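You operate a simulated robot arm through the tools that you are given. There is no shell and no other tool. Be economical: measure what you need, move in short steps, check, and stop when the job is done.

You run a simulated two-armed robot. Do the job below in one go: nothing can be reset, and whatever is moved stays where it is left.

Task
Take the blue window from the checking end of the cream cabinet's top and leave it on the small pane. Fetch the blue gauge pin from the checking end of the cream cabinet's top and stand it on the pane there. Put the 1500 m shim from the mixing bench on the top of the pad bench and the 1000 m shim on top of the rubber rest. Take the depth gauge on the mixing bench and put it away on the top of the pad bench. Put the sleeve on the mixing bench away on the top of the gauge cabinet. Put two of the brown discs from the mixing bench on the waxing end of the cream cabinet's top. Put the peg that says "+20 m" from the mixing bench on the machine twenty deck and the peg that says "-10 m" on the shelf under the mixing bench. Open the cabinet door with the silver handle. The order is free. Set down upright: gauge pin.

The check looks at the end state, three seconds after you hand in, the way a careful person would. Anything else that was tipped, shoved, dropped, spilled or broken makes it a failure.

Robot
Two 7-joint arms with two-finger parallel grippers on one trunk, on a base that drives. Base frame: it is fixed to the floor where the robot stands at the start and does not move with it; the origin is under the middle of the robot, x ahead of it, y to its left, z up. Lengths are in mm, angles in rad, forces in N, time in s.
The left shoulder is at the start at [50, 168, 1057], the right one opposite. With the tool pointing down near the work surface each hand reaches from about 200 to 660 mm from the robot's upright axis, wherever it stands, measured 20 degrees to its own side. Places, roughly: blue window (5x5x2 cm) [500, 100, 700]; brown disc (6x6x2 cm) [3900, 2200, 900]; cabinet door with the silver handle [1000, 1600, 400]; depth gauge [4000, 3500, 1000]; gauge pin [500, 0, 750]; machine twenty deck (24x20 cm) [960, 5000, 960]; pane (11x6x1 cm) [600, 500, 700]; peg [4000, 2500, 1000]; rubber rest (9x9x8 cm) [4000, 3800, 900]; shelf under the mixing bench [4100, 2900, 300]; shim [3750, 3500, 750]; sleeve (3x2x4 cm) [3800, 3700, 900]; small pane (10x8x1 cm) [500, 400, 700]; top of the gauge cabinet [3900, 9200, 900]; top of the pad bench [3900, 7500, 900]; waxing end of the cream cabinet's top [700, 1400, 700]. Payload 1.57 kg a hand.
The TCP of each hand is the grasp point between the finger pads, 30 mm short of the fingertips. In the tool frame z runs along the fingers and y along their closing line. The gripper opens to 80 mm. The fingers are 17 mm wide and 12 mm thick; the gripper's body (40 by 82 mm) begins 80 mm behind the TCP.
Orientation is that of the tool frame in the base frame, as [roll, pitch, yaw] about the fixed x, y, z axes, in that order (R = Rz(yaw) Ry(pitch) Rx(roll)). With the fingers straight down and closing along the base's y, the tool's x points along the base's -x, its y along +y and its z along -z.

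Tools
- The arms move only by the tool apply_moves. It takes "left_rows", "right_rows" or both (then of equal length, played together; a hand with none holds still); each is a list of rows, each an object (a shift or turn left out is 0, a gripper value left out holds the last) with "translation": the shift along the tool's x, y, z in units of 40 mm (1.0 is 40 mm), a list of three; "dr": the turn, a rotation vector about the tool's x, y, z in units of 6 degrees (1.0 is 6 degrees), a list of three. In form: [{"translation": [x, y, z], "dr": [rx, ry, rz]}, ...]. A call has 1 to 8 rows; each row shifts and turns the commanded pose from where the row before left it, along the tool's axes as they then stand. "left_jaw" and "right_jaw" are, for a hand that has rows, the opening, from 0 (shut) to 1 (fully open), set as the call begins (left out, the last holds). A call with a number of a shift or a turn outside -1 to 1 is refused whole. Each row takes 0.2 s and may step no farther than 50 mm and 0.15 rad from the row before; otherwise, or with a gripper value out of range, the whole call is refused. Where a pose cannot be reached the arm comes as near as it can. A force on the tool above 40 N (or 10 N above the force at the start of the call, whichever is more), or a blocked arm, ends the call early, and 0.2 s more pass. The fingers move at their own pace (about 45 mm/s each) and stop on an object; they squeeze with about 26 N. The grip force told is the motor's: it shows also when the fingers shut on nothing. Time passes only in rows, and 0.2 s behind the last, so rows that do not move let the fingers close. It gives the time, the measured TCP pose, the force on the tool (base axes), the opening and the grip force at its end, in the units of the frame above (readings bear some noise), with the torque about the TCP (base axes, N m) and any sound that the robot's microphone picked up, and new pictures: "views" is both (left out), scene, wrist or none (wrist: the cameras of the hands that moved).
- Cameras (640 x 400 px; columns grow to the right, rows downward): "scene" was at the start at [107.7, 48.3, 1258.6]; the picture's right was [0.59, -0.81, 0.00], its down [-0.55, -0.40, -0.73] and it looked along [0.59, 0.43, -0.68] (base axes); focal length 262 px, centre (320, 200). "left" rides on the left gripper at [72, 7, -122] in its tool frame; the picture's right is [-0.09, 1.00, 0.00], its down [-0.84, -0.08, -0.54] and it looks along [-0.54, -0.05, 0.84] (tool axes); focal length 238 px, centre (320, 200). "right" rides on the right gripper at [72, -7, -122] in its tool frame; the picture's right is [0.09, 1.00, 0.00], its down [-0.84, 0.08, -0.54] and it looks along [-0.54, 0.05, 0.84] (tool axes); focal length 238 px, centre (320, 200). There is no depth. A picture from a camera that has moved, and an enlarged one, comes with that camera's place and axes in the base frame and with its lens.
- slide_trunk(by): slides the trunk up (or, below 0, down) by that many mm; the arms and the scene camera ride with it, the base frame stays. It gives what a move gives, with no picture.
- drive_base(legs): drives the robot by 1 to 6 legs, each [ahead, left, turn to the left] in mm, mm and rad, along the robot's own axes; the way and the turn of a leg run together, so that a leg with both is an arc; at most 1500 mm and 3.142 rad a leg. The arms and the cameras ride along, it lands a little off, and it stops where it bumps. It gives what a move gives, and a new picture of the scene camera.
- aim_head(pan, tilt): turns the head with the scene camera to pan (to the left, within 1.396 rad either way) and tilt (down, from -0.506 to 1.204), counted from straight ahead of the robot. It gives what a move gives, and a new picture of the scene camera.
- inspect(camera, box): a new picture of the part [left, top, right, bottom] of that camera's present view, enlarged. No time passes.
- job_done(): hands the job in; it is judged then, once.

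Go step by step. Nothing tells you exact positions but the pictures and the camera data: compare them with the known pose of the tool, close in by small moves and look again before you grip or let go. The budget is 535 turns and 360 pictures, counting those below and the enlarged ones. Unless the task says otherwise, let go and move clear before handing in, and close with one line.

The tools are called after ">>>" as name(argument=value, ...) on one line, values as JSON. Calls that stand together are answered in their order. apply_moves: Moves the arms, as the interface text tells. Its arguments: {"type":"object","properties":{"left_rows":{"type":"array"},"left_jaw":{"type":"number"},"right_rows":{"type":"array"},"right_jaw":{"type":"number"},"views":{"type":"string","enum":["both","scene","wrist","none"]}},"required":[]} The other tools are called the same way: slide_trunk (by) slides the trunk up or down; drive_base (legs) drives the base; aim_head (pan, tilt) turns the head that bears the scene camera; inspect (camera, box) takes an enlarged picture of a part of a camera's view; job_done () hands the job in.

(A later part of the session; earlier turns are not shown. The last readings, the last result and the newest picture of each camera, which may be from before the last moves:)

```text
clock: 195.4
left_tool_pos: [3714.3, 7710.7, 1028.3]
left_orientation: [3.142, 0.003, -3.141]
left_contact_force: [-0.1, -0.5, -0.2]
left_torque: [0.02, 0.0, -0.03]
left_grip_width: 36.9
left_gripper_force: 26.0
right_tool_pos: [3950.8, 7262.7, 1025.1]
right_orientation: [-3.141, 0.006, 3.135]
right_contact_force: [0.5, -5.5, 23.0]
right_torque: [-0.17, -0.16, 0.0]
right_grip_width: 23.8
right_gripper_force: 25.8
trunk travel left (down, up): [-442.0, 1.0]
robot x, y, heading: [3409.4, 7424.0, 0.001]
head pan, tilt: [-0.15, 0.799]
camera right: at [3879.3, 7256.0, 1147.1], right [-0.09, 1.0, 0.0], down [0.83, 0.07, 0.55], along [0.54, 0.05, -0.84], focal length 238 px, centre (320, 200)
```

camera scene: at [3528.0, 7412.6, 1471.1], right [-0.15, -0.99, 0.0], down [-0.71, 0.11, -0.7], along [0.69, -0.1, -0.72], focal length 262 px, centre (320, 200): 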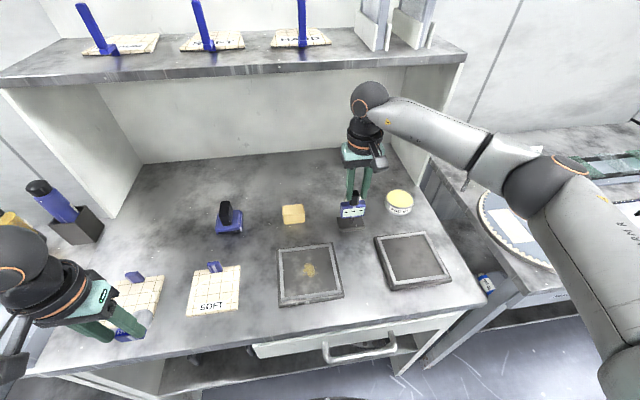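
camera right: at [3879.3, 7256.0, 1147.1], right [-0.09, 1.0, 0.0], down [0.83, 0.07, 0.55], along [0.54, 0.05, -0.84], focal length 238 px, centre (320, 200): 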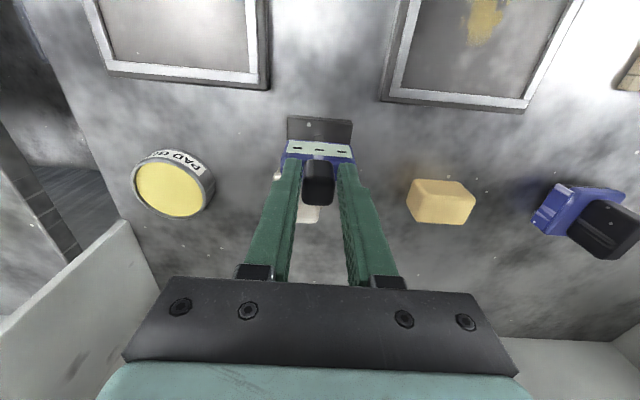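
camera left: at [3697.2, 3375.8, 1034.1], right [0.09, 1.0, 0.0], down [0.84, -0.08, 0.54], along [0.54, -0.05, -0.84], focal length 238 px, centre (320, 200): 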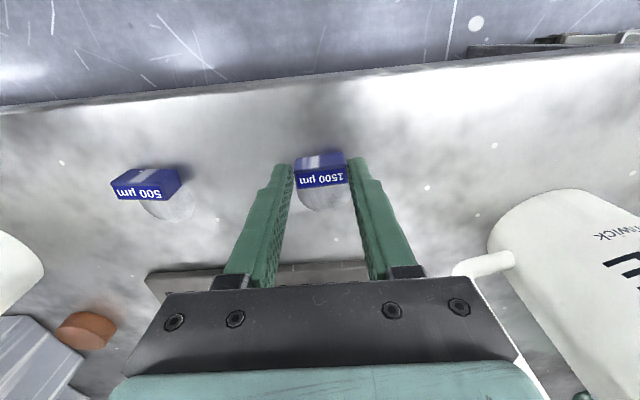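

Contact at TCP 1029 (bench z≈899). I ease off and release.

>>> apply_moves(right_rows=[{"translation": [0, 0, -0.09]}, {}], views="none")

>>> apply_moves(right_rows=[{}, {}, {}, {}], right_jaw=0.7, views="none")

>>> apply_moves(right_rows=[{"translation": [0, 0, -0.7]}, {"translation": [0, 0, -0.8]}, {"translation": [0.3, 0, -0.8]}, {"translation": [0.9, 0, 0]}, {"translation": [0.9, 0, 0]}, {"translation": [0.9, -0.4, 0]}, {"translation": [0.9, -0.4, 0]}], views="scene")

```text
clock: 196.0
left_tool_pos: [3714.4, 7710.9, 1028.1]
left_orientation: [-3.14, 0.002, -3.139]
left_contact_force: [0.2, -0.1, -0.1]
left_torque: [0.0, -0.01, -0.02]
left_grip_width: 37.1
left_gripper_force: 25.8
right_tool_pos: [3950.3, 7263.1, 1023.8]
right_orientation: [-3.142, 0.0, 3.137]
right_contact_force: [3.8, -1.4, 7.7]
right_torque: [-0.05, -0.7, -0.07]
right_grip_width: 23.5
right_gripper_force: 25.7
trunk travel left (down, up): [-442.0, 1.0]
robot x, y, heading: [3407.2, 7423.4, 0.001]
head pan, tilt: [-0.15, 0.799]
```

```text
clock: 197.0
left_tool_pos: [3714.5, 7709.3, 1028.7]
left_orientation: [3.14, 0.002, 3.14]
left_contact_force: [-0.7, -0.3, -1.2]
left_torque: [0.01, 0.02, 0.01]
left_grip_width: 37.2
left_gripper_force: 25.8
right_tool_pos: [3951.1, 7262.7, 1026.0]
right_orientation: [-3.141, 0.001, 3.136]
right_contact_force: [0.2, 0.8, -0.1]
right_torque: [0.0, -0.01, -0.01]
right_grip_width: 56.0
right_gripper_force: 0.0
trunk travel left (down, up): [-442.0, 1.0]
robot x, y, heading: [3408.4, 7426.6, 0.002]
head pan, tilt: [-0.15, 0.799]
```

```text
clock: 198.6
left_tool_pos: [3715.2, 7710.3, 1029.8]
left_orientation: [-3.141, 0.002, -3.141]
left_contact_force: [0.1, 0.1, -0.1]
left_torque: [0.01, 0.03, 0.0]
left_grip_width: 36.8
left_gripper_force: 25.8
right_tool_pos: [3794.3, 7231.3, 1117.5]
right_orientation: [3.139, 0.001, 3.137]
right_contact_force: [0.0, -1.1, 0.5]
right_torque: [0.0, 0.0, -0.01]
right_grip_width: 55.8
right_gripper_force: 0.1
trunk travel left (down, up): [-442.0, 1.0]
robot x, y, heading: [3405.4, 7423.5, -0.003]
head pan, tilt: [-0.15, 0.799]
camera scene: at [3527.3, 7412.2, 1471.2], right [-0.15, -0.99, 0.0], down [-0.71, 0.11, -0.7], along [0.69, -0.1, -0.72], focal length 262 px, centre (320, 200)
```

scene: 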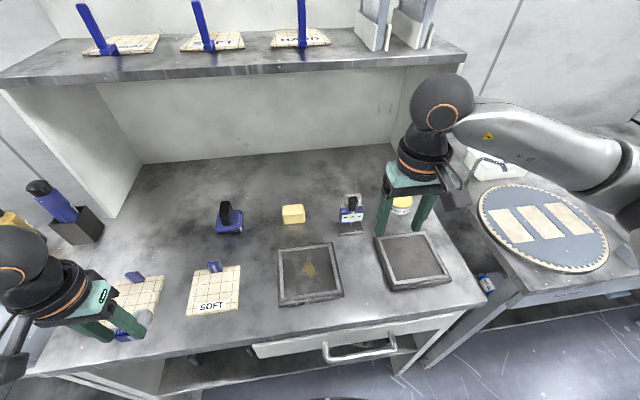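

The gauge stands on the pad bench. Now the shim: I raise the left hand a bit and shift the base right so the gap lies on the left hand's side.

>>> apply_moves(left_rows=[{"translation": [0, 0, -0.5]}, {"translation": [0.5, 0, -0.5]}, {}], right_rows=[{"translation": [0.9, -0.2, 0]}, {"translation": [0.9, -0.2, 0]}, {"translation": [0.9, -0.2, 0]}], views="none")

>>> drive_base(legs=[[0, -440, 0]])

>>> aim_head(pan=0.45, tilt=0.8)

```text
clock: 199.4
left_tool_pos: [3694.0, 7709.5, 1069.3]
left_orientation: [3.141, -0.002, 3.142]
left_contact_force: [-0.6, -0.5, -0.3]
left_torque: [-0.02, -0.02, -0.03]
left_grip_width: 37.1
left_gripper_force: 25.9
right_tool_pos: [3684.8, 7204.6, 1119.9]
right_orientation: [3.141, 0.0, 3.136]
right_contact_force: [-0.1, -0.6, 0.5]
right_torque: [0.0, 0.0, 0.01]
right_grip_width: 55.8
right_gripper_force: 0.0
trunk travel left (down, up): [-442.0, 1.0]
robot x, y, heading: [3408.0, 7423.4, 0.002]
head pan, tilt: [-0.15, 0.799]
```

```text
clock: 202.1
left_tool_pos: [3696.6, 7266.4, 1067.8]
left_orientation: [3.139, 0.003, 3.127]
left_contact_force: [0.4, 0.3, -1.0]
left_torque: [0.03, -0.02, 0.0]
left_grip_width: 37.1
left_gripper_force: 26.2
right_tool_pos: [3678.4, 6761.3, 1118.6]
right_orientation: [3.141, 0.0, 3.122]
right_contact_force: [-0.6, 0.1, 0.2]
right_torque: [-0.02, -0.01, -0.03]
right_grip_width: 56.1
right_gripper_force: 0.1
trunk travel left (down, up): [-442.0, 1.0]
robot x, y, heading: [3404.5, 6990.4, -0.013]
head pan, tilt: [-0.15, 0.799]
camera scene: at [3524.5, 6970.8, 1471.1], right [-0.16, -0.99, 0.0], down [-0.71, 0.12, -0.7], along [0.69, -0.11, -0.72], focal length 262 px, centre (320, 200)
```

scene: 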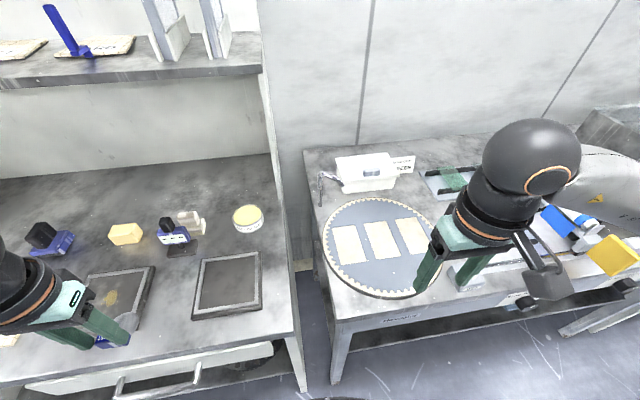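

```text
clock: 203.1
left_tool_pos: [3696.1, 7266.3, 1067.3]
left_orientation: [3.141, 0.002, 3.127]
left_contact_force: [0.4, 0.2, -0.4]
left_torque: [-0.01, 0.01, -0.02]
left_grip_width: 36.8
left_gripper_force: 26.2
right_tool_pos: [3678.4, 6761.7, 1119.4]
right_orientation: [3.14, -0.001, 3.123]
right_contact_force: [-0.4, 0.5, 1.0]
right_torque: [-0.02, -0.01, 0.02]
right_grip_width: 55.8
right_gripper_force: 0.0
trunk travel left (down, up): [-442.0, 1.0]
robot x, y, heading: [3408.6, 6984.8, -0.016]
head pan, tilt: [0.45, 0.799]
camera scene: at [3518.1, 7018.5, 1471.1], right [0.42, -0.91, 0.0], down [-0.65, -0.3, -0.7], along [0.63, 0.29, -0.72], focal length 262 px, centre (320, 200)
```

scene: 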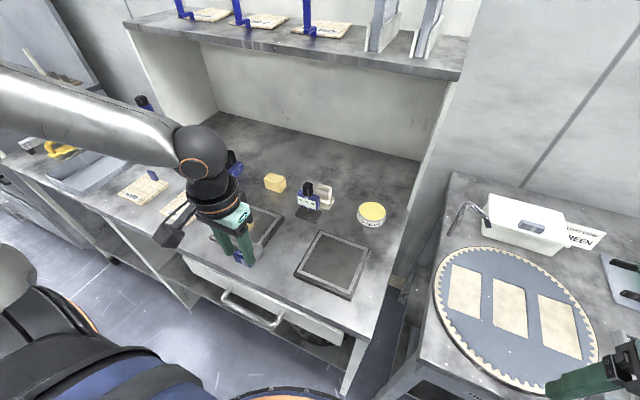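

>>> apply_moves(left_rows=[{"translation": [-0.7, -0.05, 0.5]}, {"translation": [-0.7, -0.05, 0.5]}, {"translation": [-0.7, 0, 0.5]}, {}], views="wrist")

```text
clock: 204.1
left_tool_pos: [3779.6, 7259.0, 1006.5]
left_orientation: [-3.141, 0.003, 3.129]
left_contact_force: [1.1, 0.0, -0.8]
left_torque: [0.01, -0.01, 0.03]
left_grip_width: 37.0
left_gripper_force: 26.2
right_tool_pos: [3677.1, 6761.0, 1118.9]
right_orientation: [-3.141, 0.0, 3.12]
right_contact_force: [0.1, 1.3, -0.8]
right_torque: [-0.01, 0.0, 0.01]
right_grip_width: 55.8
right_gripper_force: 0.1
trunk travel left (down, up): [-442.0, 1.0]
robot x, y, heading: [3402.5, 6987.3, -0.015]
head pan, tilt: [0.45, 0.799]
camera left: at [3707.7, 7266.2, 1127.7], right [0.11, 0.99, 0.0], down [0.83, -0.09, 0.54], along [0.54, -0.06, -0.84], focal length 238 px, centre (320, 200)
```

left: 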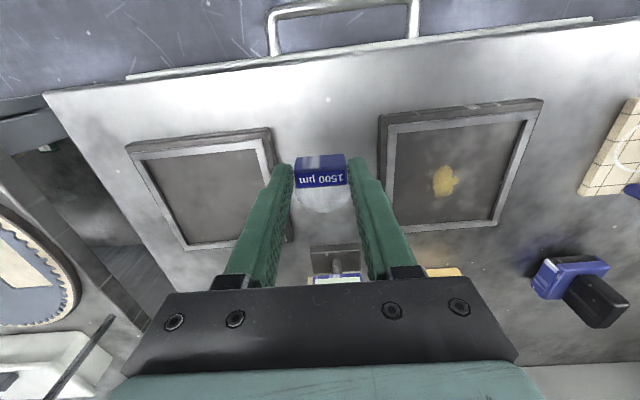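

>>> apply_moves(left_rows=[{"translation": [0, 0.12, 0.6]}, {"translation": [0, 0, 0.6]}, {"translation": [0, 0, 0.4]}, {}], views="wrist")

```text
clock: 205.1
left_tool_pos: [3779.5, 7265.7, 945.7]
left_orientation: [3.14, 0.002, 3.125]
left_contact_force: [0.6, 1.3, -0.7]
left_torque: [0.03, 0.01, -0.03]
left_grip_width: 37.2
left_gripper_force: 25.5
right_tool_pos: [3677.4, 6761.9, 1118.8]
right_orientation: [3.141, 0.0, 3.122]
right_contact_force: [-0.8, -0.2, 0.4]
right_torque: [0.02, 0.01, -0.03]
right_grip_width: 55.9
right_gripper_force: 0.1
trunk travel left (down, up): [-442.0, 1.0]
robot x, y, heading: [3407.7, 6986.4, -0.017]
head pan, tilt: [0.45, 0.799]
camera left: at [3706.8, 7273.0, 1066.4], right [0.11, 0.99, 0.0], down [0.83, -0.09, 0.54], along [0.54, -0.06, -0.84], focal length 238 px, centre (320, 200)
```

left: 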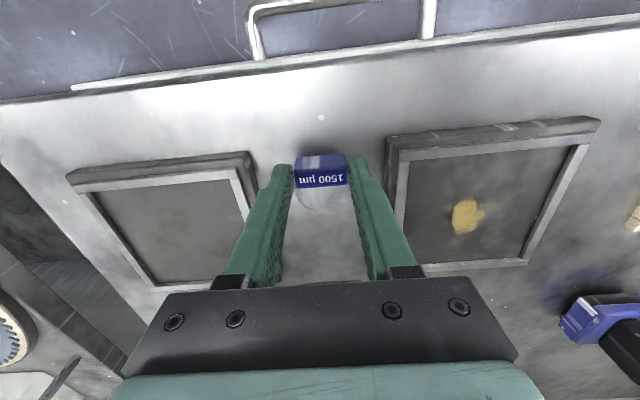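

>>> apply_moves(left_rows=[{"translation": [0, 0, 0.15]}, {"translation": [0, 0, 0.08]}, {}], views="none")

>>> apply_moves(left_rows=[{"translation": [0, 0, 0.08]}, {}], views="none")

```text
clock: 205.9
left_tool_pos: [3780.4, 7266.3, 936.0]
left_orientation: [-3.141, 0.003, 3.128]
left_contact_force: [0.4, 0.6, 0.4]
left_torque: [0.0, 0.03, 0.02]
left_grip_width: 37.0
left_gripper_force: 25.5
right_tool_pos: [3677.9, 6761.9, 1118.2]
right_orientation: [3.141, 0.0, 3.12]
right_contact_force: [0.5, 0.0, -0.4]
right_torque: [0.01, -0.01, 0.02]
right_grip_width: 56.1
right_gripper_force: 0.1
trunk travel left (down, up): [-442.0, 1.0]
robot x, y, heading: [3403.8, 6985.4, -0.016]
head pan, tilt: [0.45, 0.799]
```

```text
clock: 206.5
left_tool_pos: [3780.6, 7266.9, 933.0]
left_orientation: [-3.142, 0.002, 3.125]
left_contact_force: [-0.7, 0.2, -2.0]
left_torque: [0.02, 0.0, -0.01]
left_grip_width: 37.0
left_gripper_force: 26.3
right_tool_pos: [3677.7, 6762.5, 1119.0]
right_orientation: [-3.141, 0.001, 3.12]
right_contact_force: [-0.2, -0.3, -0.1]
right_torque: [0.03, 0.03, -0.02]
right_grip_width: 56.1
right_gripper_force: 0.0
trunk travel left (down, up): [-442.0, 1.0]
robot x, y, heading: [3403.9, 6985.4, -0.015]
head pan, tilt: [0.45, 0.799]
```

>>> apply_moves(left_rows=[{"translation": [0, 0, 0.06]}, {}], views="none")

>>> apply_moves(left_rows=[{"translation": [0, 0, 0.05]}, {}], views="none")

```text
clock: 207.1
left_tool_pos: [3779.5, 7266.2, 932.2]
left_orientation: [3.138, 0.005, 3.127]
left_contact_force: [-2.1, 4.6, 20.8]
left_torque: [0.14, -0.06, 0.03]
left_grip_width: 37.4
left_gripper_force: 25.9
right_tool_pos: [3676.7, 6761.4, 1120.0]
right_orientation: [3.141, 0.001, 3.121]
right_contact_force: [-0.1, 0.0, -0.1]
right_torque: [-0.01, 0.0, -0.01]
right_grip_width: 55.7
right_gripper_force: 0.0
trunk travel left (down, up): [-442.0, 1.0]
robot x, y, heading: [3406.7, 6985.4, -0.014]
head pan, tilt: [0.45, 0.799]
```

```text
clock: 207.7
left_tool_pos: [3779.9, 7266.0, 928.8]
left_orientation: [-3.141, 0.005, 3.125]
left_contact_force: [1.4, 0.6, 21.2]
left_torque: [0.07, -0.17, -0.03]
left_grip_width: 37.0
left_gripper_force: 26.5
right_tool_pos: [3677.7, 6761.7, 1118.9]
right_orientation: [3.14, 0.0, 3.12]
right_contact_force: [-0.5, 0.3, 0.4]
right_torque: [0.01, -0.02, -0.01]
right_grip_width: 56.0
right_gripper_force: 0.1
trunk travel left (down, up): [-442.0, 1.0]
robot x, y, heading: [3404.7, 6988.9, -0.017]
head pan, tilt: [0.45, 0.799]
```

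Seated. I release with a moderate opening and rise.

>>> apply_moves(left_rows=[{"translation": [0, 0, -0.06]}, {}, {}], left_jaw=0.65, views="none")

>>> apply_moves(left_rows=[{"translation": [0, 0, -0.5]}, {"translation": [0, 0, -0.9]}, {"translation": [0, 0, -0.9]}, {"translation": [0.6, 0, -0.7]}, {"translation": [0.9, 0, -0.4]}], views="both")

```text
clock: 208.5
left_tool_pos: [3779.0, 7267.7, 930.1]
left_orientation: [3.141, 0.001, 3.125]
left_contact_force: [0.6, -0.4, -0.5]
left_torque: [-0.04, 0.0, -0.03]
left_grip_width: 51.8
left_gripper_force: 0.0
right_tool_pos: [3677.1, 6762.2, 1119.6]
right_orientation: [3.14, -0.001, 3.12]
right_contact_force: [0.2, -0.9, -0.7]
right_torque: [0.01, 0.03, 0.01]
right_grip_width: 56.0
right_gripper_force: 0.0
trunk travel left (down, up): [-442.0, 1.0]
robot x, y, heading: [3403.6, 6985.3, -0.017]
head pan, tilt: [0.45, 0.799]
```

```text
clock: 209.7
left_tool_pos: [3718.5, 7269.7, 1068.3]
left_orientation: [-3.141, 0.004, 3.125]
left_contact_force: [-0.2, -0.4, -0.2]
left_torque: [-0.01, -0.03, -0.02]
left_grip_width: 52.2
left_gripper_force: 0.1
right_tool_pos: [3676.0, 6761.8, 1118.8]
right_orientation: [-3.141, 0.001, 3.12]
right_contact_force: [0.1, 0.4, -0.1]
right_torque: [-0.01, 0.0, -0.01]
right_grip_width: 56.0
right_gripper_force: 0.1
trunk travel left (down, up): [-442.0, 1.0]
robot x, y, heading: [3402.1, 6989.9, -0.017]
head pan, tilt: [0.45, 0.799]
camera scene: at [3517.1, 7018.8, 1471.2], right [0.42, -0.91, 0.0], down [-0.65, -0.3, -0.7], along [0.63, 0.29, -0.72], focal length 262 px, centre (320, 200)
camera left: at [3646.6, 7275.1, 1190.0], right [0.11, 0.99, 0.0], down [0.83, -0.09, 0.54], along [0.54, -0.06, -0.84], focal length 238 px, centre (320, 200)
```

scene: 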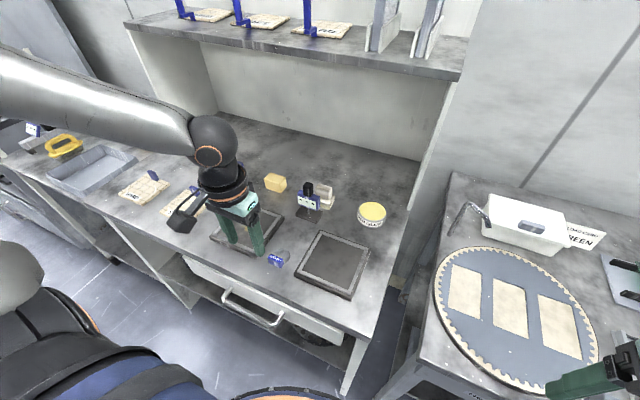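
left: 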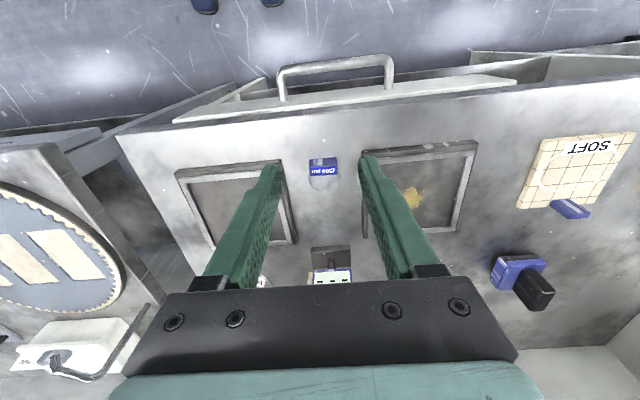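

The 1500 µm shim is on the pad bench. I go back to the mixing bench for the pegs and the sleeve.

>>> drive_base(legs=[[-680, 0, 0.016], [0, -1490, 0], [0, -1490, 0]])

>>> drive_base(legs=[[0, -1300, 0]])

```text
clock: 227.2
left_tool_pos: [3198.1, 4359.9, 1068.2]
left_orientation: [3.141, 0.001, -3.056]
left_contact_force: [-0.1, 0.1, -0.2]
left_torque: [0.02, -0.03, -0.03]
left_grip_width: 52.1
left_gripper_force: 0.0
right_tool_pos: [3206.5, 3850.6, 1118.7]
right_orientation: [-3.142, 0.001, -3.062]
right_contact_force: [0.6, 1.0, 0.0]
right_torque: [-0.01, -0.02, 0.0]
right_grip_width: 55.9
right_gripper_force: 0.2
trunk travel left (down, up): [-442.0, 1.0]
robot x, y, heading: [2916.0, 4047.8, 0.088]
head pan, tilt: [0.45, 0.799]
camera scene: at [3021.8, 4090.5, 1471.1], right [0.51, -0.86, 0.0], down [-0.62, -0.37, -0.7], along [0.6, 0.36, -0.72], focal length 262 px, centre (320, 200)
```

scene: 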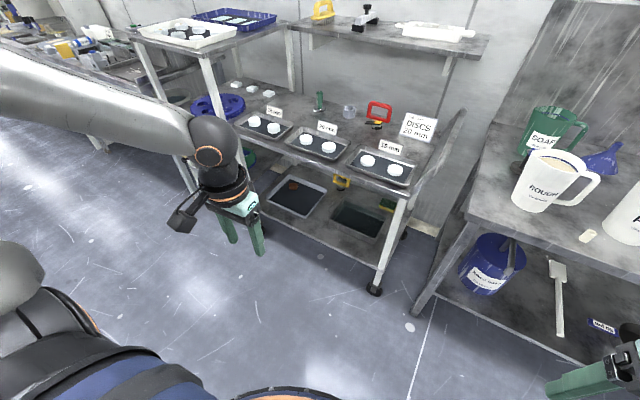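

```text
clock: 233.9
left_tool_pos: [3319.9, 3035.7, 1067.5]
left_orientation: [-3.141, 0.003, -3.031]
left_contact_force: [-0.1, -0.6, 0.5]
left_torque: [0.01, 0.03, 0.02]
left_grip_width: 51.9
left_gripper_force: 0.1
right_tool_pos: [3341.1, 2526.0, 1119.2]
right_orientation: [3.141, 0.002, -3.04]
right_contact_force: [0.3, 0.1, -0.1]
right_torque: [0.0, -0.02, -0.02]
right_grip_width: 55.8
right_gripper_force: 0.1
trunk travel left (down, up): [-442.0, 1.0]
robot x, y, heading: [3043.6, 2714.3, 0.109]
head pan, tilt: [0.45, 0.799]
camera scene: at [3150.8, 2761.5, 1471.1], right [0.53, -0.85, 0.0], down [-0.61, -0.38, -0.7], along [0.59, 0.37, -0.72], focal length 262 px, centre (320, 200)
```

scene: 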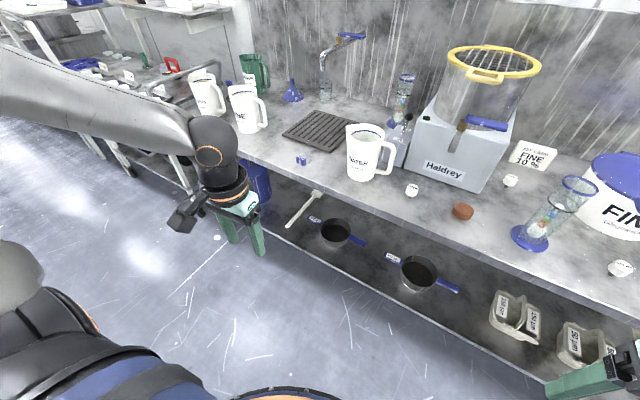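

Three white pegs are visible. I square up and look closer.

>>> drive_base(legs=[[0, 0, -0.109]])

>>> aim_head(pan=-0.15, tilt=0.6)

>>> inspect(camera="scene", box=[200, 130, 500, 330])

```text
clock: 234.8
left_tool_pos: [3354.6, 3002.7, 1067.7]
left_orientation: [3.14, 0.001, -3.14]
left_contact_force: [1.1, 0.2, -0.8]
left_torque: [-0.01, 0.02, -0.02]
left_grip_width: 52.0
left_gripper_force: 0.1
right_tool_pos: [3319.4, 2496.1, 1118.2]
right_orientation: [3.141, -0.001, 3.136]
right_contact_force: [-0.4, 0.0, 0.0]
right_torque: [-0.01, -0.02, -0.01]
right_grip_width: 55.8
right_gripper_force: 0.0
trunk travel left (down, up): [-442.0, 1.0]
robot x, y, heading: [3043.8, 2717.4, -0.0]
head pan, tilt: [0.45, 0.799]
camera scene: at [3155.2, 2749.5, 1471.1], right [0.44, -0.9, 0.0], down [-0.65, -0.31, -0.7], along [0.63, 0.3, -0.72], focal length 262 px, centre (320, 200)
```

scene: 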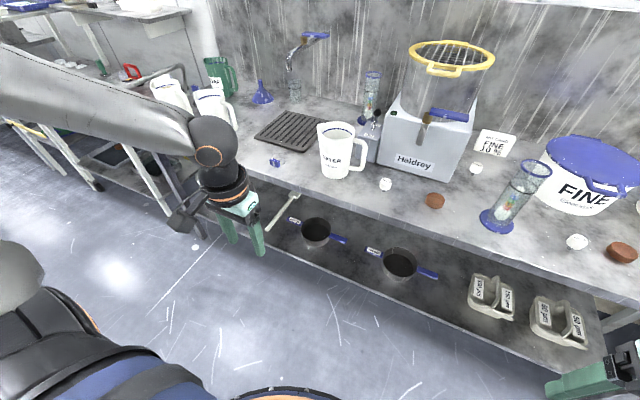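

```text
clock: 235.8
left_tool_pos: [3351.9, 3002.7, 1068.6]
left_orientation: [-3.14, 0.001, -3.138]
left_contact_force: [0.4, -0.4, -0.2]
left_torque: [-0.01, 0.0, -0.01]
left_grip_width: 52.2
left_gripper_force: 0.1
right_tool_pos: [3319.3, 2494.7, 1118.8]
right_orientation: [-3.141, 0.0, 3.137]
right_contact_force: [0.3, -0.2, -0.1]
right_torque: [-0.01, -0.01, -0.01]
right_grip_width: 55.9
right_gripper_force: 0.0
trunk travel left (down, up): [-442.0, 1.0]
robot x, y, heading: [3044.0, 2716.5, -0.0]
head pan, tilt: [-0.15, 0.6]
camera scene: at [3170.0, 2701.6, 1488.0], right [-0.15, -0.99, 0.0], down [-0.56, 0.08, -0.82], along [0.82, -0.12, -0.57], focal length 262 px, centre (320, 200)
```

scene: 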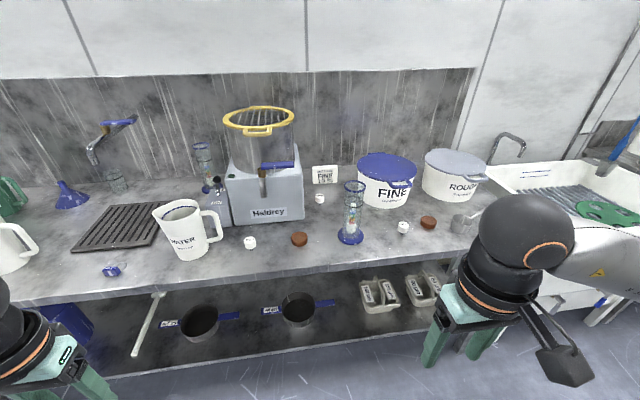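

```text
2.00 times, centred on (350, 230) of scene
camera zoom: at [3170.0, 2701.6, 1488.0], right [-0.15, -0.99, 0.0], down [-0.56, 0.08, -0.82], along [0.82, -0.12, -0.57], focal length 524 px, centre (260, 140)
```

zoom: 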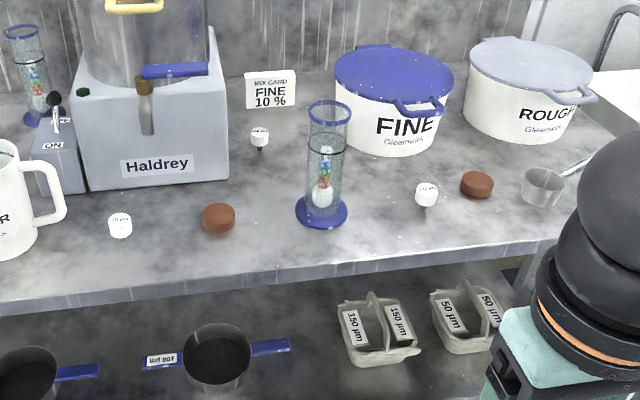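

>>> inspect(camera="scene", box=[235, 225, 267, 255])

>>> inspect(camera="scene", box=[304, 185, 336, 210])

>>> inspect(camera="scene", box=[388, 212, 420, 240])

```text
13.33 times, centred on (251, 240) of scene
camera zoom: at [3170.0, 2701.6, 1488.0], right [-0.15, -0.99, 0.0], down [-0.56, 0.08, -0.82], along [0.82, -0.12, -0.57], focal length 3492 px, centre (1240, -333)
```

zoom: 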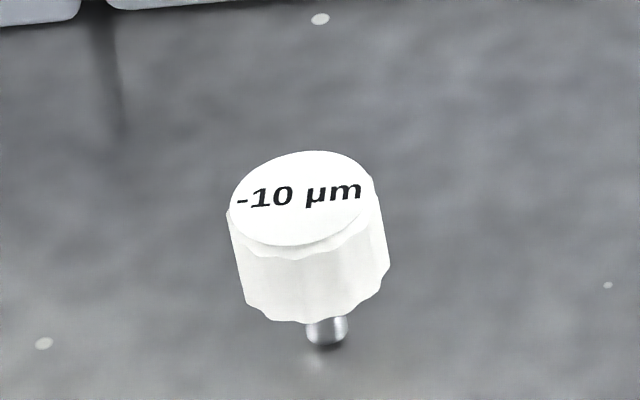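

```text
16.00 times, centred on (320, 198) of scene
camera zoom: at [3170.0, 2701.6, 1488.0], right [-0.15, -0.99, 0.0], down [-0.56, 0.08, -0.82], along [0.82, -0.12, -0.57], focal length 4191 px, centre (320, 240)
```

zoom: 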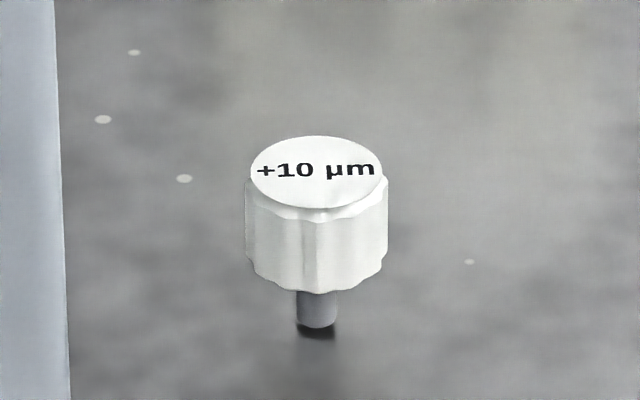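

```text
14.29 times, centred on (404, 226) of scene
camera zoom: at [3170.0, 2701.6, 1488.0], right [-0.15, -0.99, 0.0], down [-0.56, 0.08, -0.82], along [0.82, -0.12, -0.57], focal length 3742 px, centre (-880, -171)
```

zoom: 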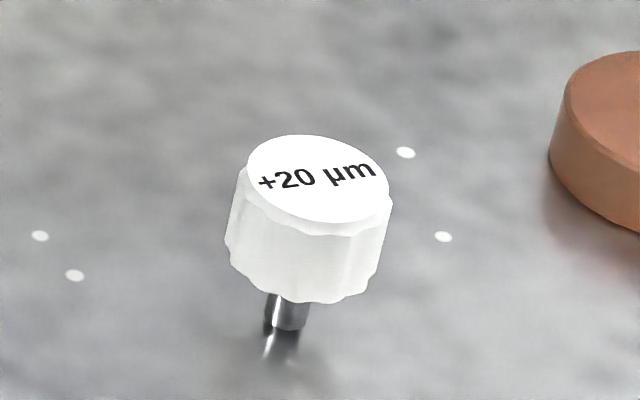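

The −10 µm peg is at (3795,2830) and +20 µm at (3794,2329). First the −10 peg with the right hand: I'll grip it with the hand tilted 30° forward so I can later slide it under the bench and set it upright on the shelf.

>>> drive_base(legs=[[0, 270, 0], [340, 0, 0]])

>>> apply_moves(right_rows=[{"translation": [-0.5, 0.5, 0.6], "dr": [0, -1, 0]}, {"dr": [0, -1, 0]}, {"dr": [0, -1, 0]}, {"dr": [0, -1, 0]}, {"dr": [0, -1, 0]}], right_jaw=1, views="both")

```text
clock: 239.5
left_tool_pos: [3686.7, 3256.0, 1067.8]
left_orientation: [-3.139, 0.001, 3.135]
left_contact_force: [0.2, 0.4, 0.6]
left_torque: [-0.03, 0.02, 0.02]
left_grip_width: 51.9
left_gripper_force: 0.1
right_tool_pos: [3648.6, 2750.3, 1118.5]
right_orientation: [-3.142, -0.001, 3.128]
right_contact_force: [0.8, -0.3, 0.3]
right_torque: [0.02, 0.02, 0.02]
right_grip_width: 56.1
right_gripper_force: 0.1
trunk travel left (down, up): [-442.0, 1.0]
robot x, y, heading: [3371.9, 2971.2, -0.01]
head pan, tilt: [-0.15, 0.6]
camera scene: at [3501.1, 2956.7, 1487.9], right [-0.16, -0.99, 0.0], down [-0.56, 0.09, -0.82], along [0.81, -0.13, -0.57], focal length 262 px, centre (320, 200)
```

scene: 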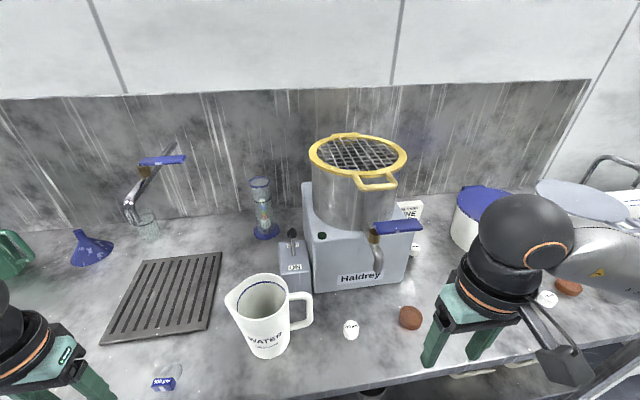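

```text
clock: 240.7
left_tool_pos: [3686.1, 3257.5, 1068.4]
left_orientation: [3.141, 0.001, 3.136]
left_contact_force: [-0.8, 1.2, -0.5]
left_torque: [0.0, 0.01, -0.03]
left_grip_width: 52.0
left_gripper_force: 0.2
right_tool_pos: [3738.8, 2782.6, 1103.5]
right_orientation: [-3.141, 0.524, 3.127]
right_contact_force: [0.0, 1.0, -0.6]
right_torque: [-0.01, 0.0, -0.02]
right_grip_width: 79.8
right_gripper_force: 0.0
right hand out of reach, approached as far as the arm can: row 2, 3, 4, 5
trunk travel left (down, up): [-442.0, 1.0]
robot x, y, heading: [3373.1, 2969.9, -0.012]
head pan, tilt: [-0.15, 0.6]
camera scene: at [3500.6, 2956.8, 1488.0], right [-0.16, -0.99, 0.0], down [-0.56, 0.09, -0.82], along [0.81, -0.13, -0.57], focal length 262 px, centre (320, 200)
camera right: at [3615.9, 2777.9, 1174.0], right [-0.07, 1.0, -0.05], down [0.46, 0.07, 0.89], along [0.89, 0.04, -0.46], focal length 238 px, centre (320, 200)
```

scene: 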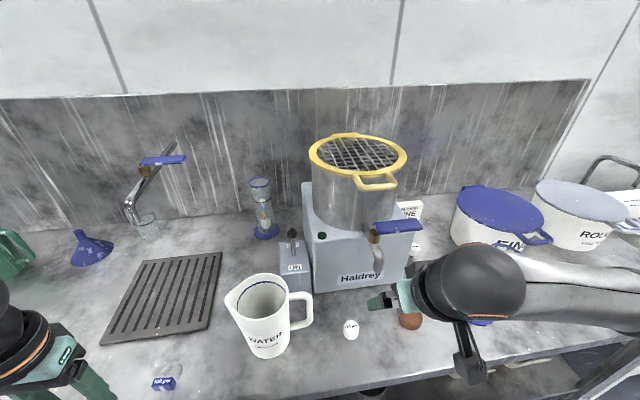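
right: 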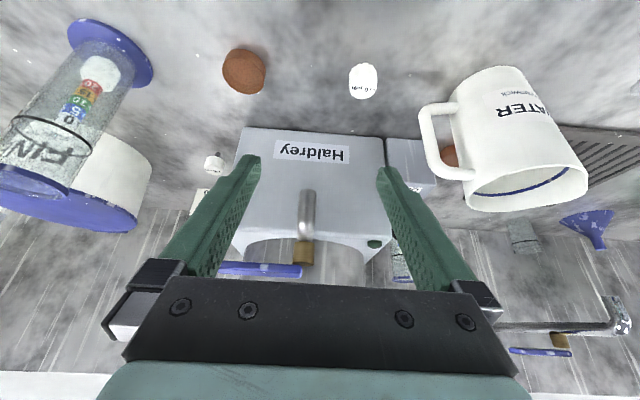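

>>> apply_moves(right_rows=[{"translation": [0.3, 0.29, 0.74]}, {"translation": [0.3, 0.29, 0.74]}, {"translation": [0.3, 0.29, 0.74]}, {"translation": [0.3, 0.29, 0.74]}, {}], views="wrist")

```text
clock: 241.9
left_tool_pos: [3685.4, 3257.1, 1067.5]
left_orientation: [3.141, 0.003, 3.134]
left_contact_force: [0.8, 0.3, 0.3]
left_torque: [0.02, -0.01, -0.02]
left_grip_width: 52.0
left_gripper_force: 0.1
right_tool_pos: [3759.3, 2826.8, 976.5]
right_orientation: [-3.141, 0.525, 3.129]
right_contact_force: [-0.1, 0.5, -0.3]
right_torque: [0.01, 0.0, 0.02]
right_grip_width: 80.0
right_gripper_force: 0.2
trunk travel left (down, up): [-442.0, 1.0]
robot x, y, heading: [3371.5, 2969.2, -0.009]
head pan, tilt: [-0.15, 0.6]
camera right: at [3635.8, 2821.7, 1047.9], right [-0.07, 1.0, -0.05], down [0.45, 0.07, 0.89], along [0.89, 0.04, -0.46], focal length 238 px, centre (320, 200)
```

right: 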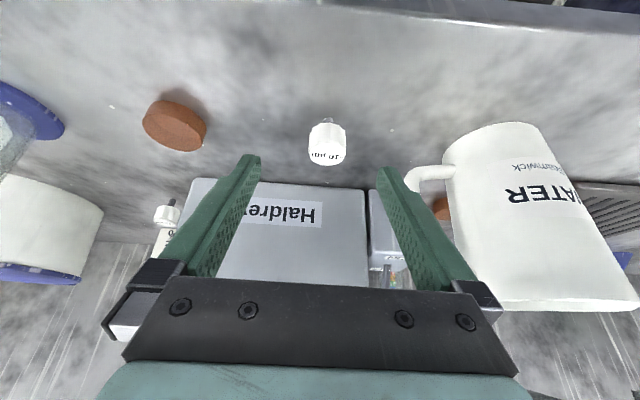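

>>> apply_moves(right_rows=[{"translation": [0, 0.14, 0.7]}, {"translation": [0, 0, 0.7]}, {"translation": [0, 0, 0.48]}, {}], right_jaw=0.75, views="wrist")

>>> inspect(camera="scene", box=[290, 260, 450, 380])

```text
clock: 242.9
left_tool_pos: [3686.1, 3257.5, 1068.1]
left_orientation: [-3.14, 0.002, 3.135]
left_contact_force: [0.2, 0.6, 0.5]
left_torque: [-0.01, 0.0, 0.01]
left_grip_width: 52.1
left_gripper_force: 0.2
right_tool_pos: [3797.0, 2834.7, 909.9]
right_orientation: [-3.141, 0.524, 3.129]
right_contact_force: [-0.7, -0.8, 0.8]
right_torque: [-0.04, 0.03, -0.04]
right_grip_width: 59.7
right_gripper_force: 0.0
trunk travel left (down, up): [-442.0, 1.0]
robot x, y, heading: [3371.7, 2973.6, -0.007]
head pan, tilt: [-0.15, 0.6]
camera right: at [3673.4, 2829.3, 980.6], right [-0.07, 1.0, -0.05], down [0.45, 0.07, 0.89], along [0.89, 0.04, -0.46], focal length 238 px, centre (320, 200)
```

right: 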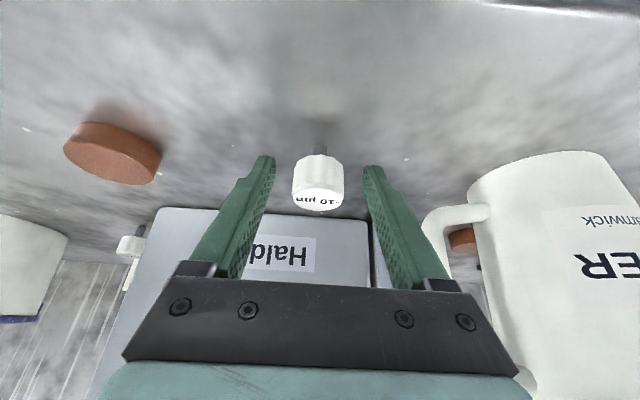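

```text
3.33 times, centred on (370, 320) of scene
camera zoom: at [3500.3, 2956.7, 1488.0], right [-0.16, -0.99, 0.0], down [-0.56, 0.09, -0.83], along [0.81, -0.13, -0.56], focal length 873 px, centre (153, -200)
```

zoom: 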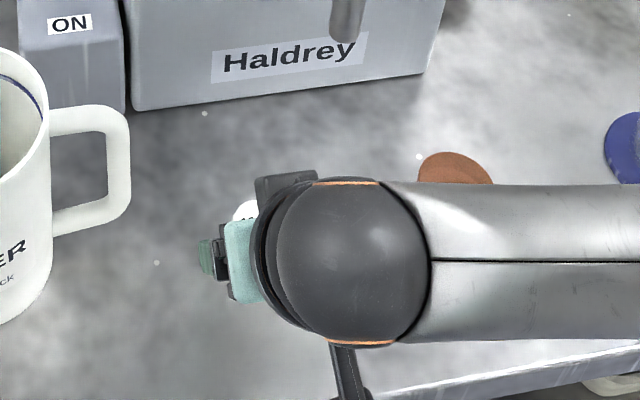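

>>> apply_moves(right_rows=[{}, {}, {}, {}], right_jaw=0, views="wrist")

```text
clock: 243.9
left_tool_pos: [3686.6, 3257.3, 1068.2]
left_orientation: [-3.141, 0.002, 3.135]
left_contact_force: [-1.0, 0.0, 0.1]
left_torque: [-0.01, -0.01, 0.02]
left_grip_width: 52.1
left_gripper_force: 0.1
right_tool_pos: [3796.4, 2834.6, 910.6]
right_orientation: [-3.141, 0.524, 3.128]
right_contact_force: [0.4, -0.3, 0.2]
right_torque: [0.04, 0.04, -0.02]
right_grip_width: 34.0
right_gripper_force: 26.3
trunk travel left (down, up): [-442.0, 1.0]
robot x, y, heading: [3372.6, 2972.2, -0.007]
head pan, tilt: [-0.15, 0.6]
camera right: at [3673.3, 2829.4, 980.8], right [-0.07, 1.0, -0.05], down [0.46, 0.07, 0.89], along [0.89, 0.04, -0.46], focal length 238 px, centre (320, 200)
```

right: 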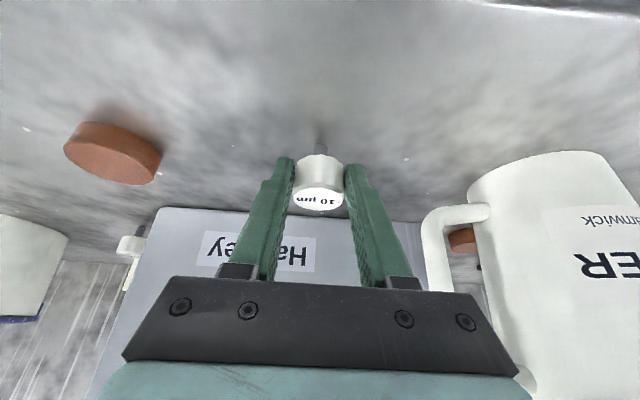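

Gripped at 34 mm. I retract, back off, and lower the trunk for the shelf.

>>> apply_moves(right_rows=[{"translation": [0, 0, -0.9]}, {"translation": [0, 0, -0.9]}, {"translation": [0, 0, -0.9]}, {"translation": [0, 0, -0.5]}], views="none")

>>> drive_base(legs=[[-400, 0, 0.007], [0, 560, 0]])

>>> slide_trunk(by=-440)

>>> aim_head(pan=-0.1, tilt=0.5)

```text
clock: 244.9
left_tool_pos: [3685.7, 3257.3, 1068.4]
left_orientation: [3.141, 0.003, 3.134]
left_contact_force: [-0.1, -0.2, -0.3]
left_torque: [-0.02, 0.0, -0.02]
left_grip_width: 52.1
left_gripper_force: 0.1
right_tool_pos: [3731.8, 2833.5, 1020.9]
right_orientation: [-3.141, 0.523, 3.128]
right_contact_force: [0.4, -0.2, -0.3]
right_torque: [-0.01, 0.0, -0.03]
right_grip_width: 34.3
right_gripper_force: 25.9
trunk travel left (down, up): [-442.0, 1.0]
robot x, y, heading: [3370.2, 2975.4, -0.011]
head pan, tilt: [-0.15, 0.6]
```

```text
clock: 250.1
left_tool_pos: [3300.8, 3791.9, 1068.0]
left_orientation: [-3.141, 0.002, 3.125]
left_contact_force: [-0.9, 0.1, 0.0]
left_torque: [-0.03, 0.0, -0.02]
left_grip_width: 51.9
left_gripper_force: 0.0
right_tool_pos: [3341.3, 3369.7, 1020.6]
right_orientation: [-3.14, 0.524, 3.119]
right_contact_force: [0.7, -0.1, -0.4]
right_torque: [0.0, 0.05, 0.0]
right_grip_width: 34.2
right_gripper_force: 26.0
trunk travel left (down, up): [-442.0, 1.0]
robot x, y, heading: [2982.5, 3508.8, -0.014]
head pan, tilt: [-0.15, 0.6]
camera scene: at [3112.3, 3494.9, 1488.0], right [-0.17, -0.99, 0.0], down [-0.56, 0.09, -0.83], along [0.81, -0.14, -0.56], focal length 262 px, centre (320, 200)
```

scene: 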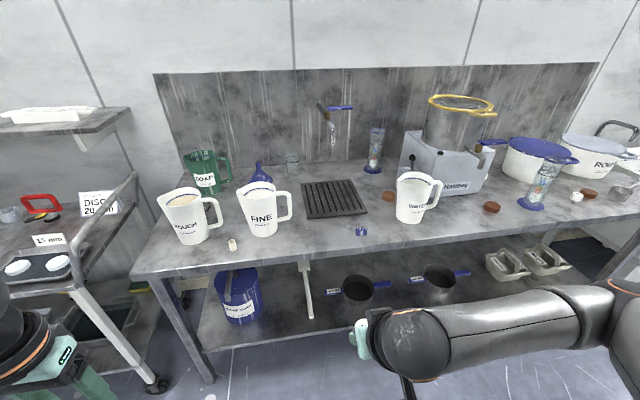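

```text
refused: -440 is not a number from -400 to 400
```

```text
clock: 250.7
left_tool_pos: [3300.9, 3792.9, 1067.6]
left_orientation: [3.141, 0.001, 3.126]
left_contact_force: [-0.8, 0.2, -0.1]
left_torque: [-0.02, 0.02, 0.01]
left_grip_width: 52.2
left_gripper_force: 0.0
right_tool_pos: [3342.9, 3370.1, 1021.3]
right_orientation: [-3.14, 0.526, 3.119]
right_contact_force: [-1.0, 0.9, -0.5]
right_torque: [-0.03, -0.03, 0.01]
right_grip_width: 34.4
right_gripper_force: 26.5
trunk travel left (down, up): [-442.0, 1.0]
robot x, y, heading: [2982.9, 3507.0, -0.014]
head pan, tilt: [-0.099, 0.499]
camera scene: at [3115.5, 3498.5, 1497.0], right [-0.12, -0.99, 0.0], down [-0.48, 0.06, -0.88], along [0.87, -0.1, -0.48], focal length 262 px, centre (320, 200)
```

scene: 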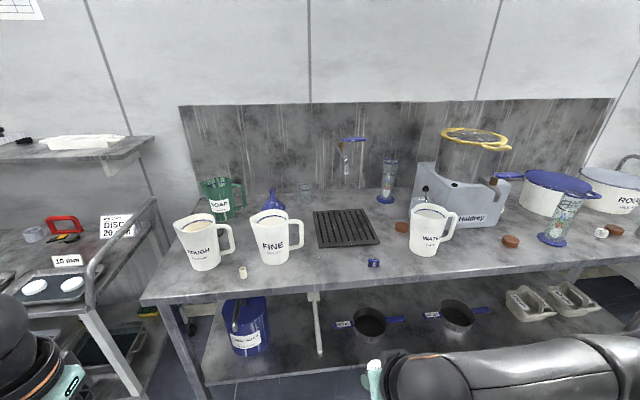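

>>> slide_trunk(by=-400)

>>> drive_base(legs=[[0, 165, 0.014]])

>>> aim_head(pan=-0.2, tilt=0.6)

```text
clock: 254.6
left_tool_pos: [3301.8, 3793.1, 667.5]
left_orientation: [-3.14, 0.002, 3.126]
left_contact_force: [0.3, -0.8, 0.3]
left_torque: [0.04, 0.02, 0.0]
left_grip_width: 52.0
left_gripper_force: 0.0
right_tool_pos: [3341.9, 3370.7, 621.3]
right_orientation: [-3.141, 0.523, 3.119]
right_contact_force: [0.1, -0.6, -0.4]
right_torque: [-0.01, 0.0, 0.0]
right_grip_width: 34.4
right_gripper_force: 26.0
trunk travel left (down, up): [-42.0, 401.0]
robot x, y, heading: [2985.5, 3511.3, -0.025]
head pan, tilt: [-0.099, 0.499]
```

```text
clock: 256.0
left_tool_pos: [3299.4, 3957.0, 669.2]
left_orientation: [3.141, 0.003, 3.134]
left_contact_force: [-0.3, 0.3, 0.0]
left_torque: [0.0, -0.02, -0.01]
left_grip_width: 52.0
left_gripper_force: 0.1
right_tool_pos: [3346.2, 3533.8, 621.3]
right_orientation: [-3.141, 0.525, 3.128]
right_contact_force: [-0.6, 0.1, -0.4]
right_torque: [-0.02, -0.01, -0.01]
right_grip_width: 34.5
right_gripper_force: 25.9
trunk travel left (down, up): [-42.0, 401.0]
robot x, y, heading: [2984.4, 3671.4, -0.011]
head pan, tilt: [-0.099, 0.499]
camera scene: at [3117.5, 3660.9, 1097.1], right [-0.11, -0.99, 0.0], down [-0.48, 0.05, -0.88], along [0.87, -0.09, -0.48], focal length 262 px, centre (320, 200)
```

scene: 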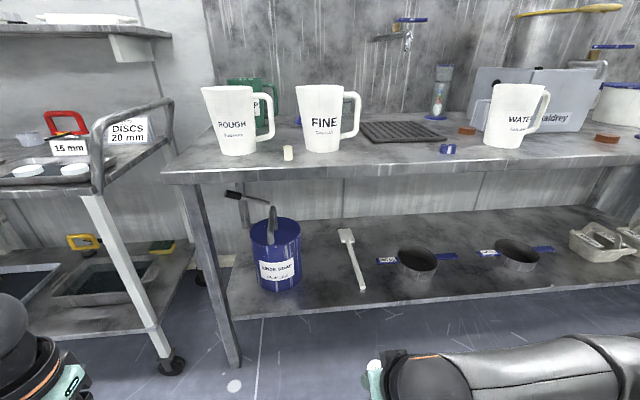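

```text
clock: 256.7
left_tool_pos: [3300.3, 3956.4, 668.5]
left_orientation: [3.14, 0.002, 3.135]
left_contact_force: [0.8, 0.0, -0.5]
left_torque: [-0.02, -0.01, 0.0]
left_grip_width: 52.0
left_gripper_force: 0.0
right_tool_pos: [3345.3, 3535.2, 620.4]
right_orientation: [3.141, 0.524, 3.126]
right_contact_force: [-0.4, -0.2, -0.3]
right_torque: [0.04, 0.03, -0.03]
right_grip_width: 33.9
right_gripper_force: 25.7
trunk travel left (down, up): [-42.0, 401.0]
robot x, y, heading: [2983.6, 3670.7, -0.01]
head pan, tilt: [-0.201, 0.6]
camera scene: at [3113.5, 3652.5, 1088.0], right [-0.21, -0.98, 0.0], down [-0.55, 0.12, -0.83], along [0.81, -0.17, -0.56], focal length 262 px, centre (320, 200)
```

scene: 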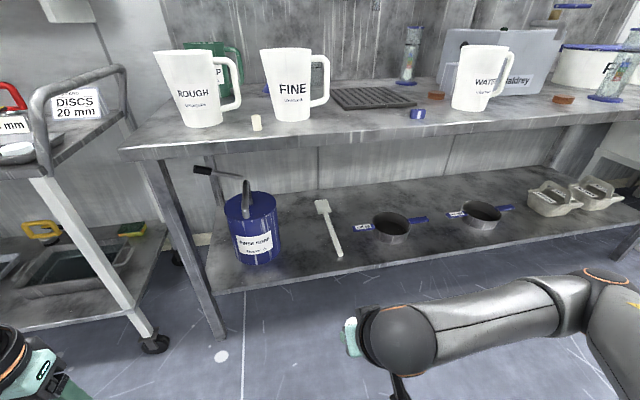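

Shelf z is about 290. I lower the trunk and hand fully here, outside the bench, then will drive in under the top.

>>> slide_trunk(by=-40)

>>> apply_moves(right_rows=[{"translation": [0.46, 0, 0.79]}, {"translation": [0.46, 0, 0.79]}, {"translation": [0.46, 0, 0.79]}, {"translation": [0.46, 0, 0.79]}, {"translation": [0.46, 0, 0.79]}, {"translation": [0.3, 0, 0.52]}], views="both")

```text
clock: 257.5
left_tool_pos: [3299.9, 3956.9, 628.4]
left_orientation: [-3.141, 0.003, 3.135]
left_contact_force: [-0.3, 0.1, -0.1]
left_torque: [0.02, -0.01, 0.03]
left_grip_width: 51.9
left_gripper_force: 0.1
right_tool_pos: [3345.9, 3534.6, 580.8]
right_orientation: [-3.141, 0.522, 3.127]
right_contact_force: [-0.2, -0.8, -0.3]
right_torque: [-0.01, 0.06, -0.01]
right_grip_width: 34.4
right_gripper_force: 25.3
trunk travel left (down, up): [-2.0, 441.0]
robot x, y, heading: [2987.5, 3672.4, -0.008]
head pan, tilt: [-0.201, 0.6]
```

```text
clock: 258.9
left_tool_pos: [3300.0, 3957.3, 627.8]
left_orientation: [3.141, 0.001, 3.133]
left_contact_force: [0.6, 1.5, 0.7]
left_torque: [0.0, 0.04, 0.0]
left_grip_width: 52.4
left_gripper_force: 0.1
right_tool_pos: [3345.6, 3534.7, 373.5]
right_orientation: [3.141, 0.524, 3.127]
right_contact_force: [-0.2, -0.1, -0.4]
right_torque: [-0.01, 0.0, 0.0]
right_grip_width: 34.1
right_gripper_force: 26.4
trunk travel left (down, up): [-2.0, 441.0]
robot x, y, heading: [2983.8, 3668.8, -0.008]
head pan, tilt: [-0.201, 0.6]
camera scene: at [3113.5, 3652.4, 1048.0], right [-0.21, -0.98, 0.0], down [-0.55, 0.12, -0.83], along [0.81, -0.17, -0.56], focal length 262 px, centre (320, 200)
camera right: at [3222.4, 3529.6, 444.9], right [-0.07, 1.0, -0.05], down [0.45, 0.07, 0.89], along [0.89, 0.04, -0.46], focal length 238 px, centre (320, 200)
```

scene: 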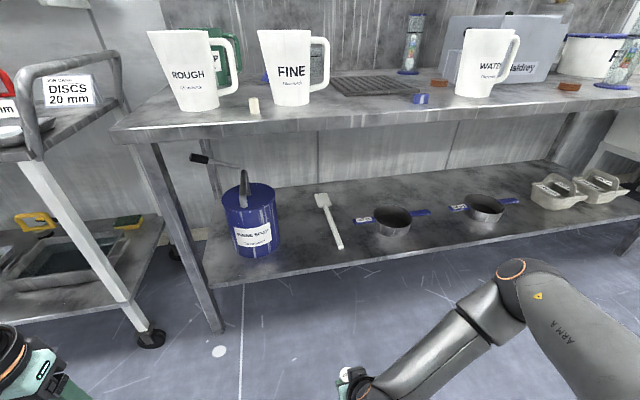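
right: 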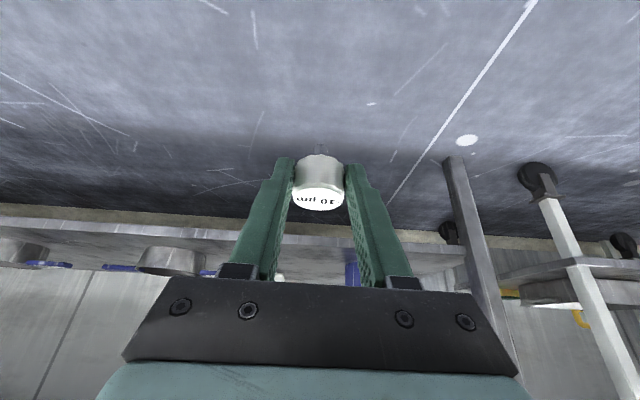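

>>> drive_base(legs=[[250, 0, 0.008]])

>>> inspect(camera="right", box=[0, 0, 640, 400])

```text
clock: 260.7
left_tool_pos: [3543.0, 3959.3, 626.8]
left_orientation: [3.141, 0.003, -3.14]
left_contact_force: [1.0, -0.8, -0.1]
left_torque: [-0.01, -0.02, -0.02]
left_grip_width: 52.0
left_gripper_force: 0.1
right_tool_pos: [3592.6, 3537.2, 374.2]
right_orientation: [3.141, 0.525, 3.138]
right_contact_force: [0.6, 0.4, 0.0]
right_torque: [0.03, 0.01, 0.0]
right_grip_width: 34.2
right_gripper_force: 26.1
trunk travel left (down, up): [-2.0, 441.0]
robot x, y, heading: [3231.9, 3670.6, 0.004]
head pan, tilt: [-0.201, 0.6]
camera scene: at [3360.1, 3653.1, 1048.0], right [-0.2, -0.98, 0.0], down [-0.55, 0.11, -0.83], along [0.81, -0.16, -0.56], focal length 262 px, centre (320, 200)
```

scene: 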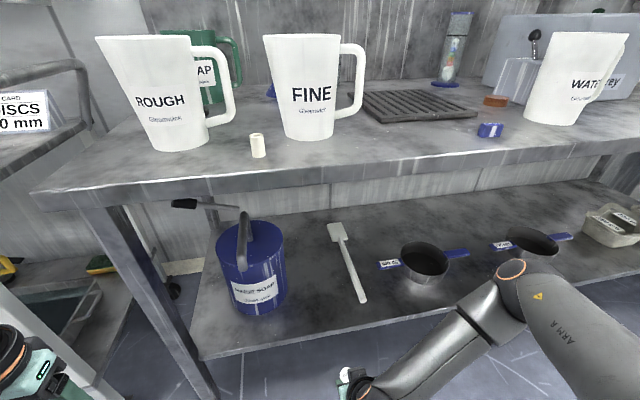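

```text
1.00 times, centred on (320, 200) of right
camera zoom: at [3469.8, 3531.4, 445.2], right [-0.08, 1.0, -0.05], down [0.45, 0.08, 0.89], along [0.89, 0.05, -0.46], focal length 238 px, centre (320, 200)
```

zoom: 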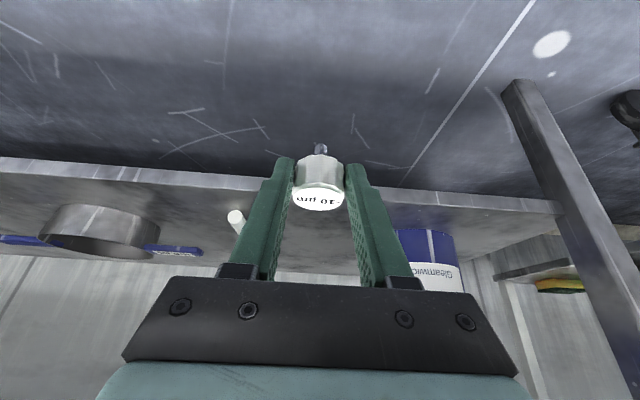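

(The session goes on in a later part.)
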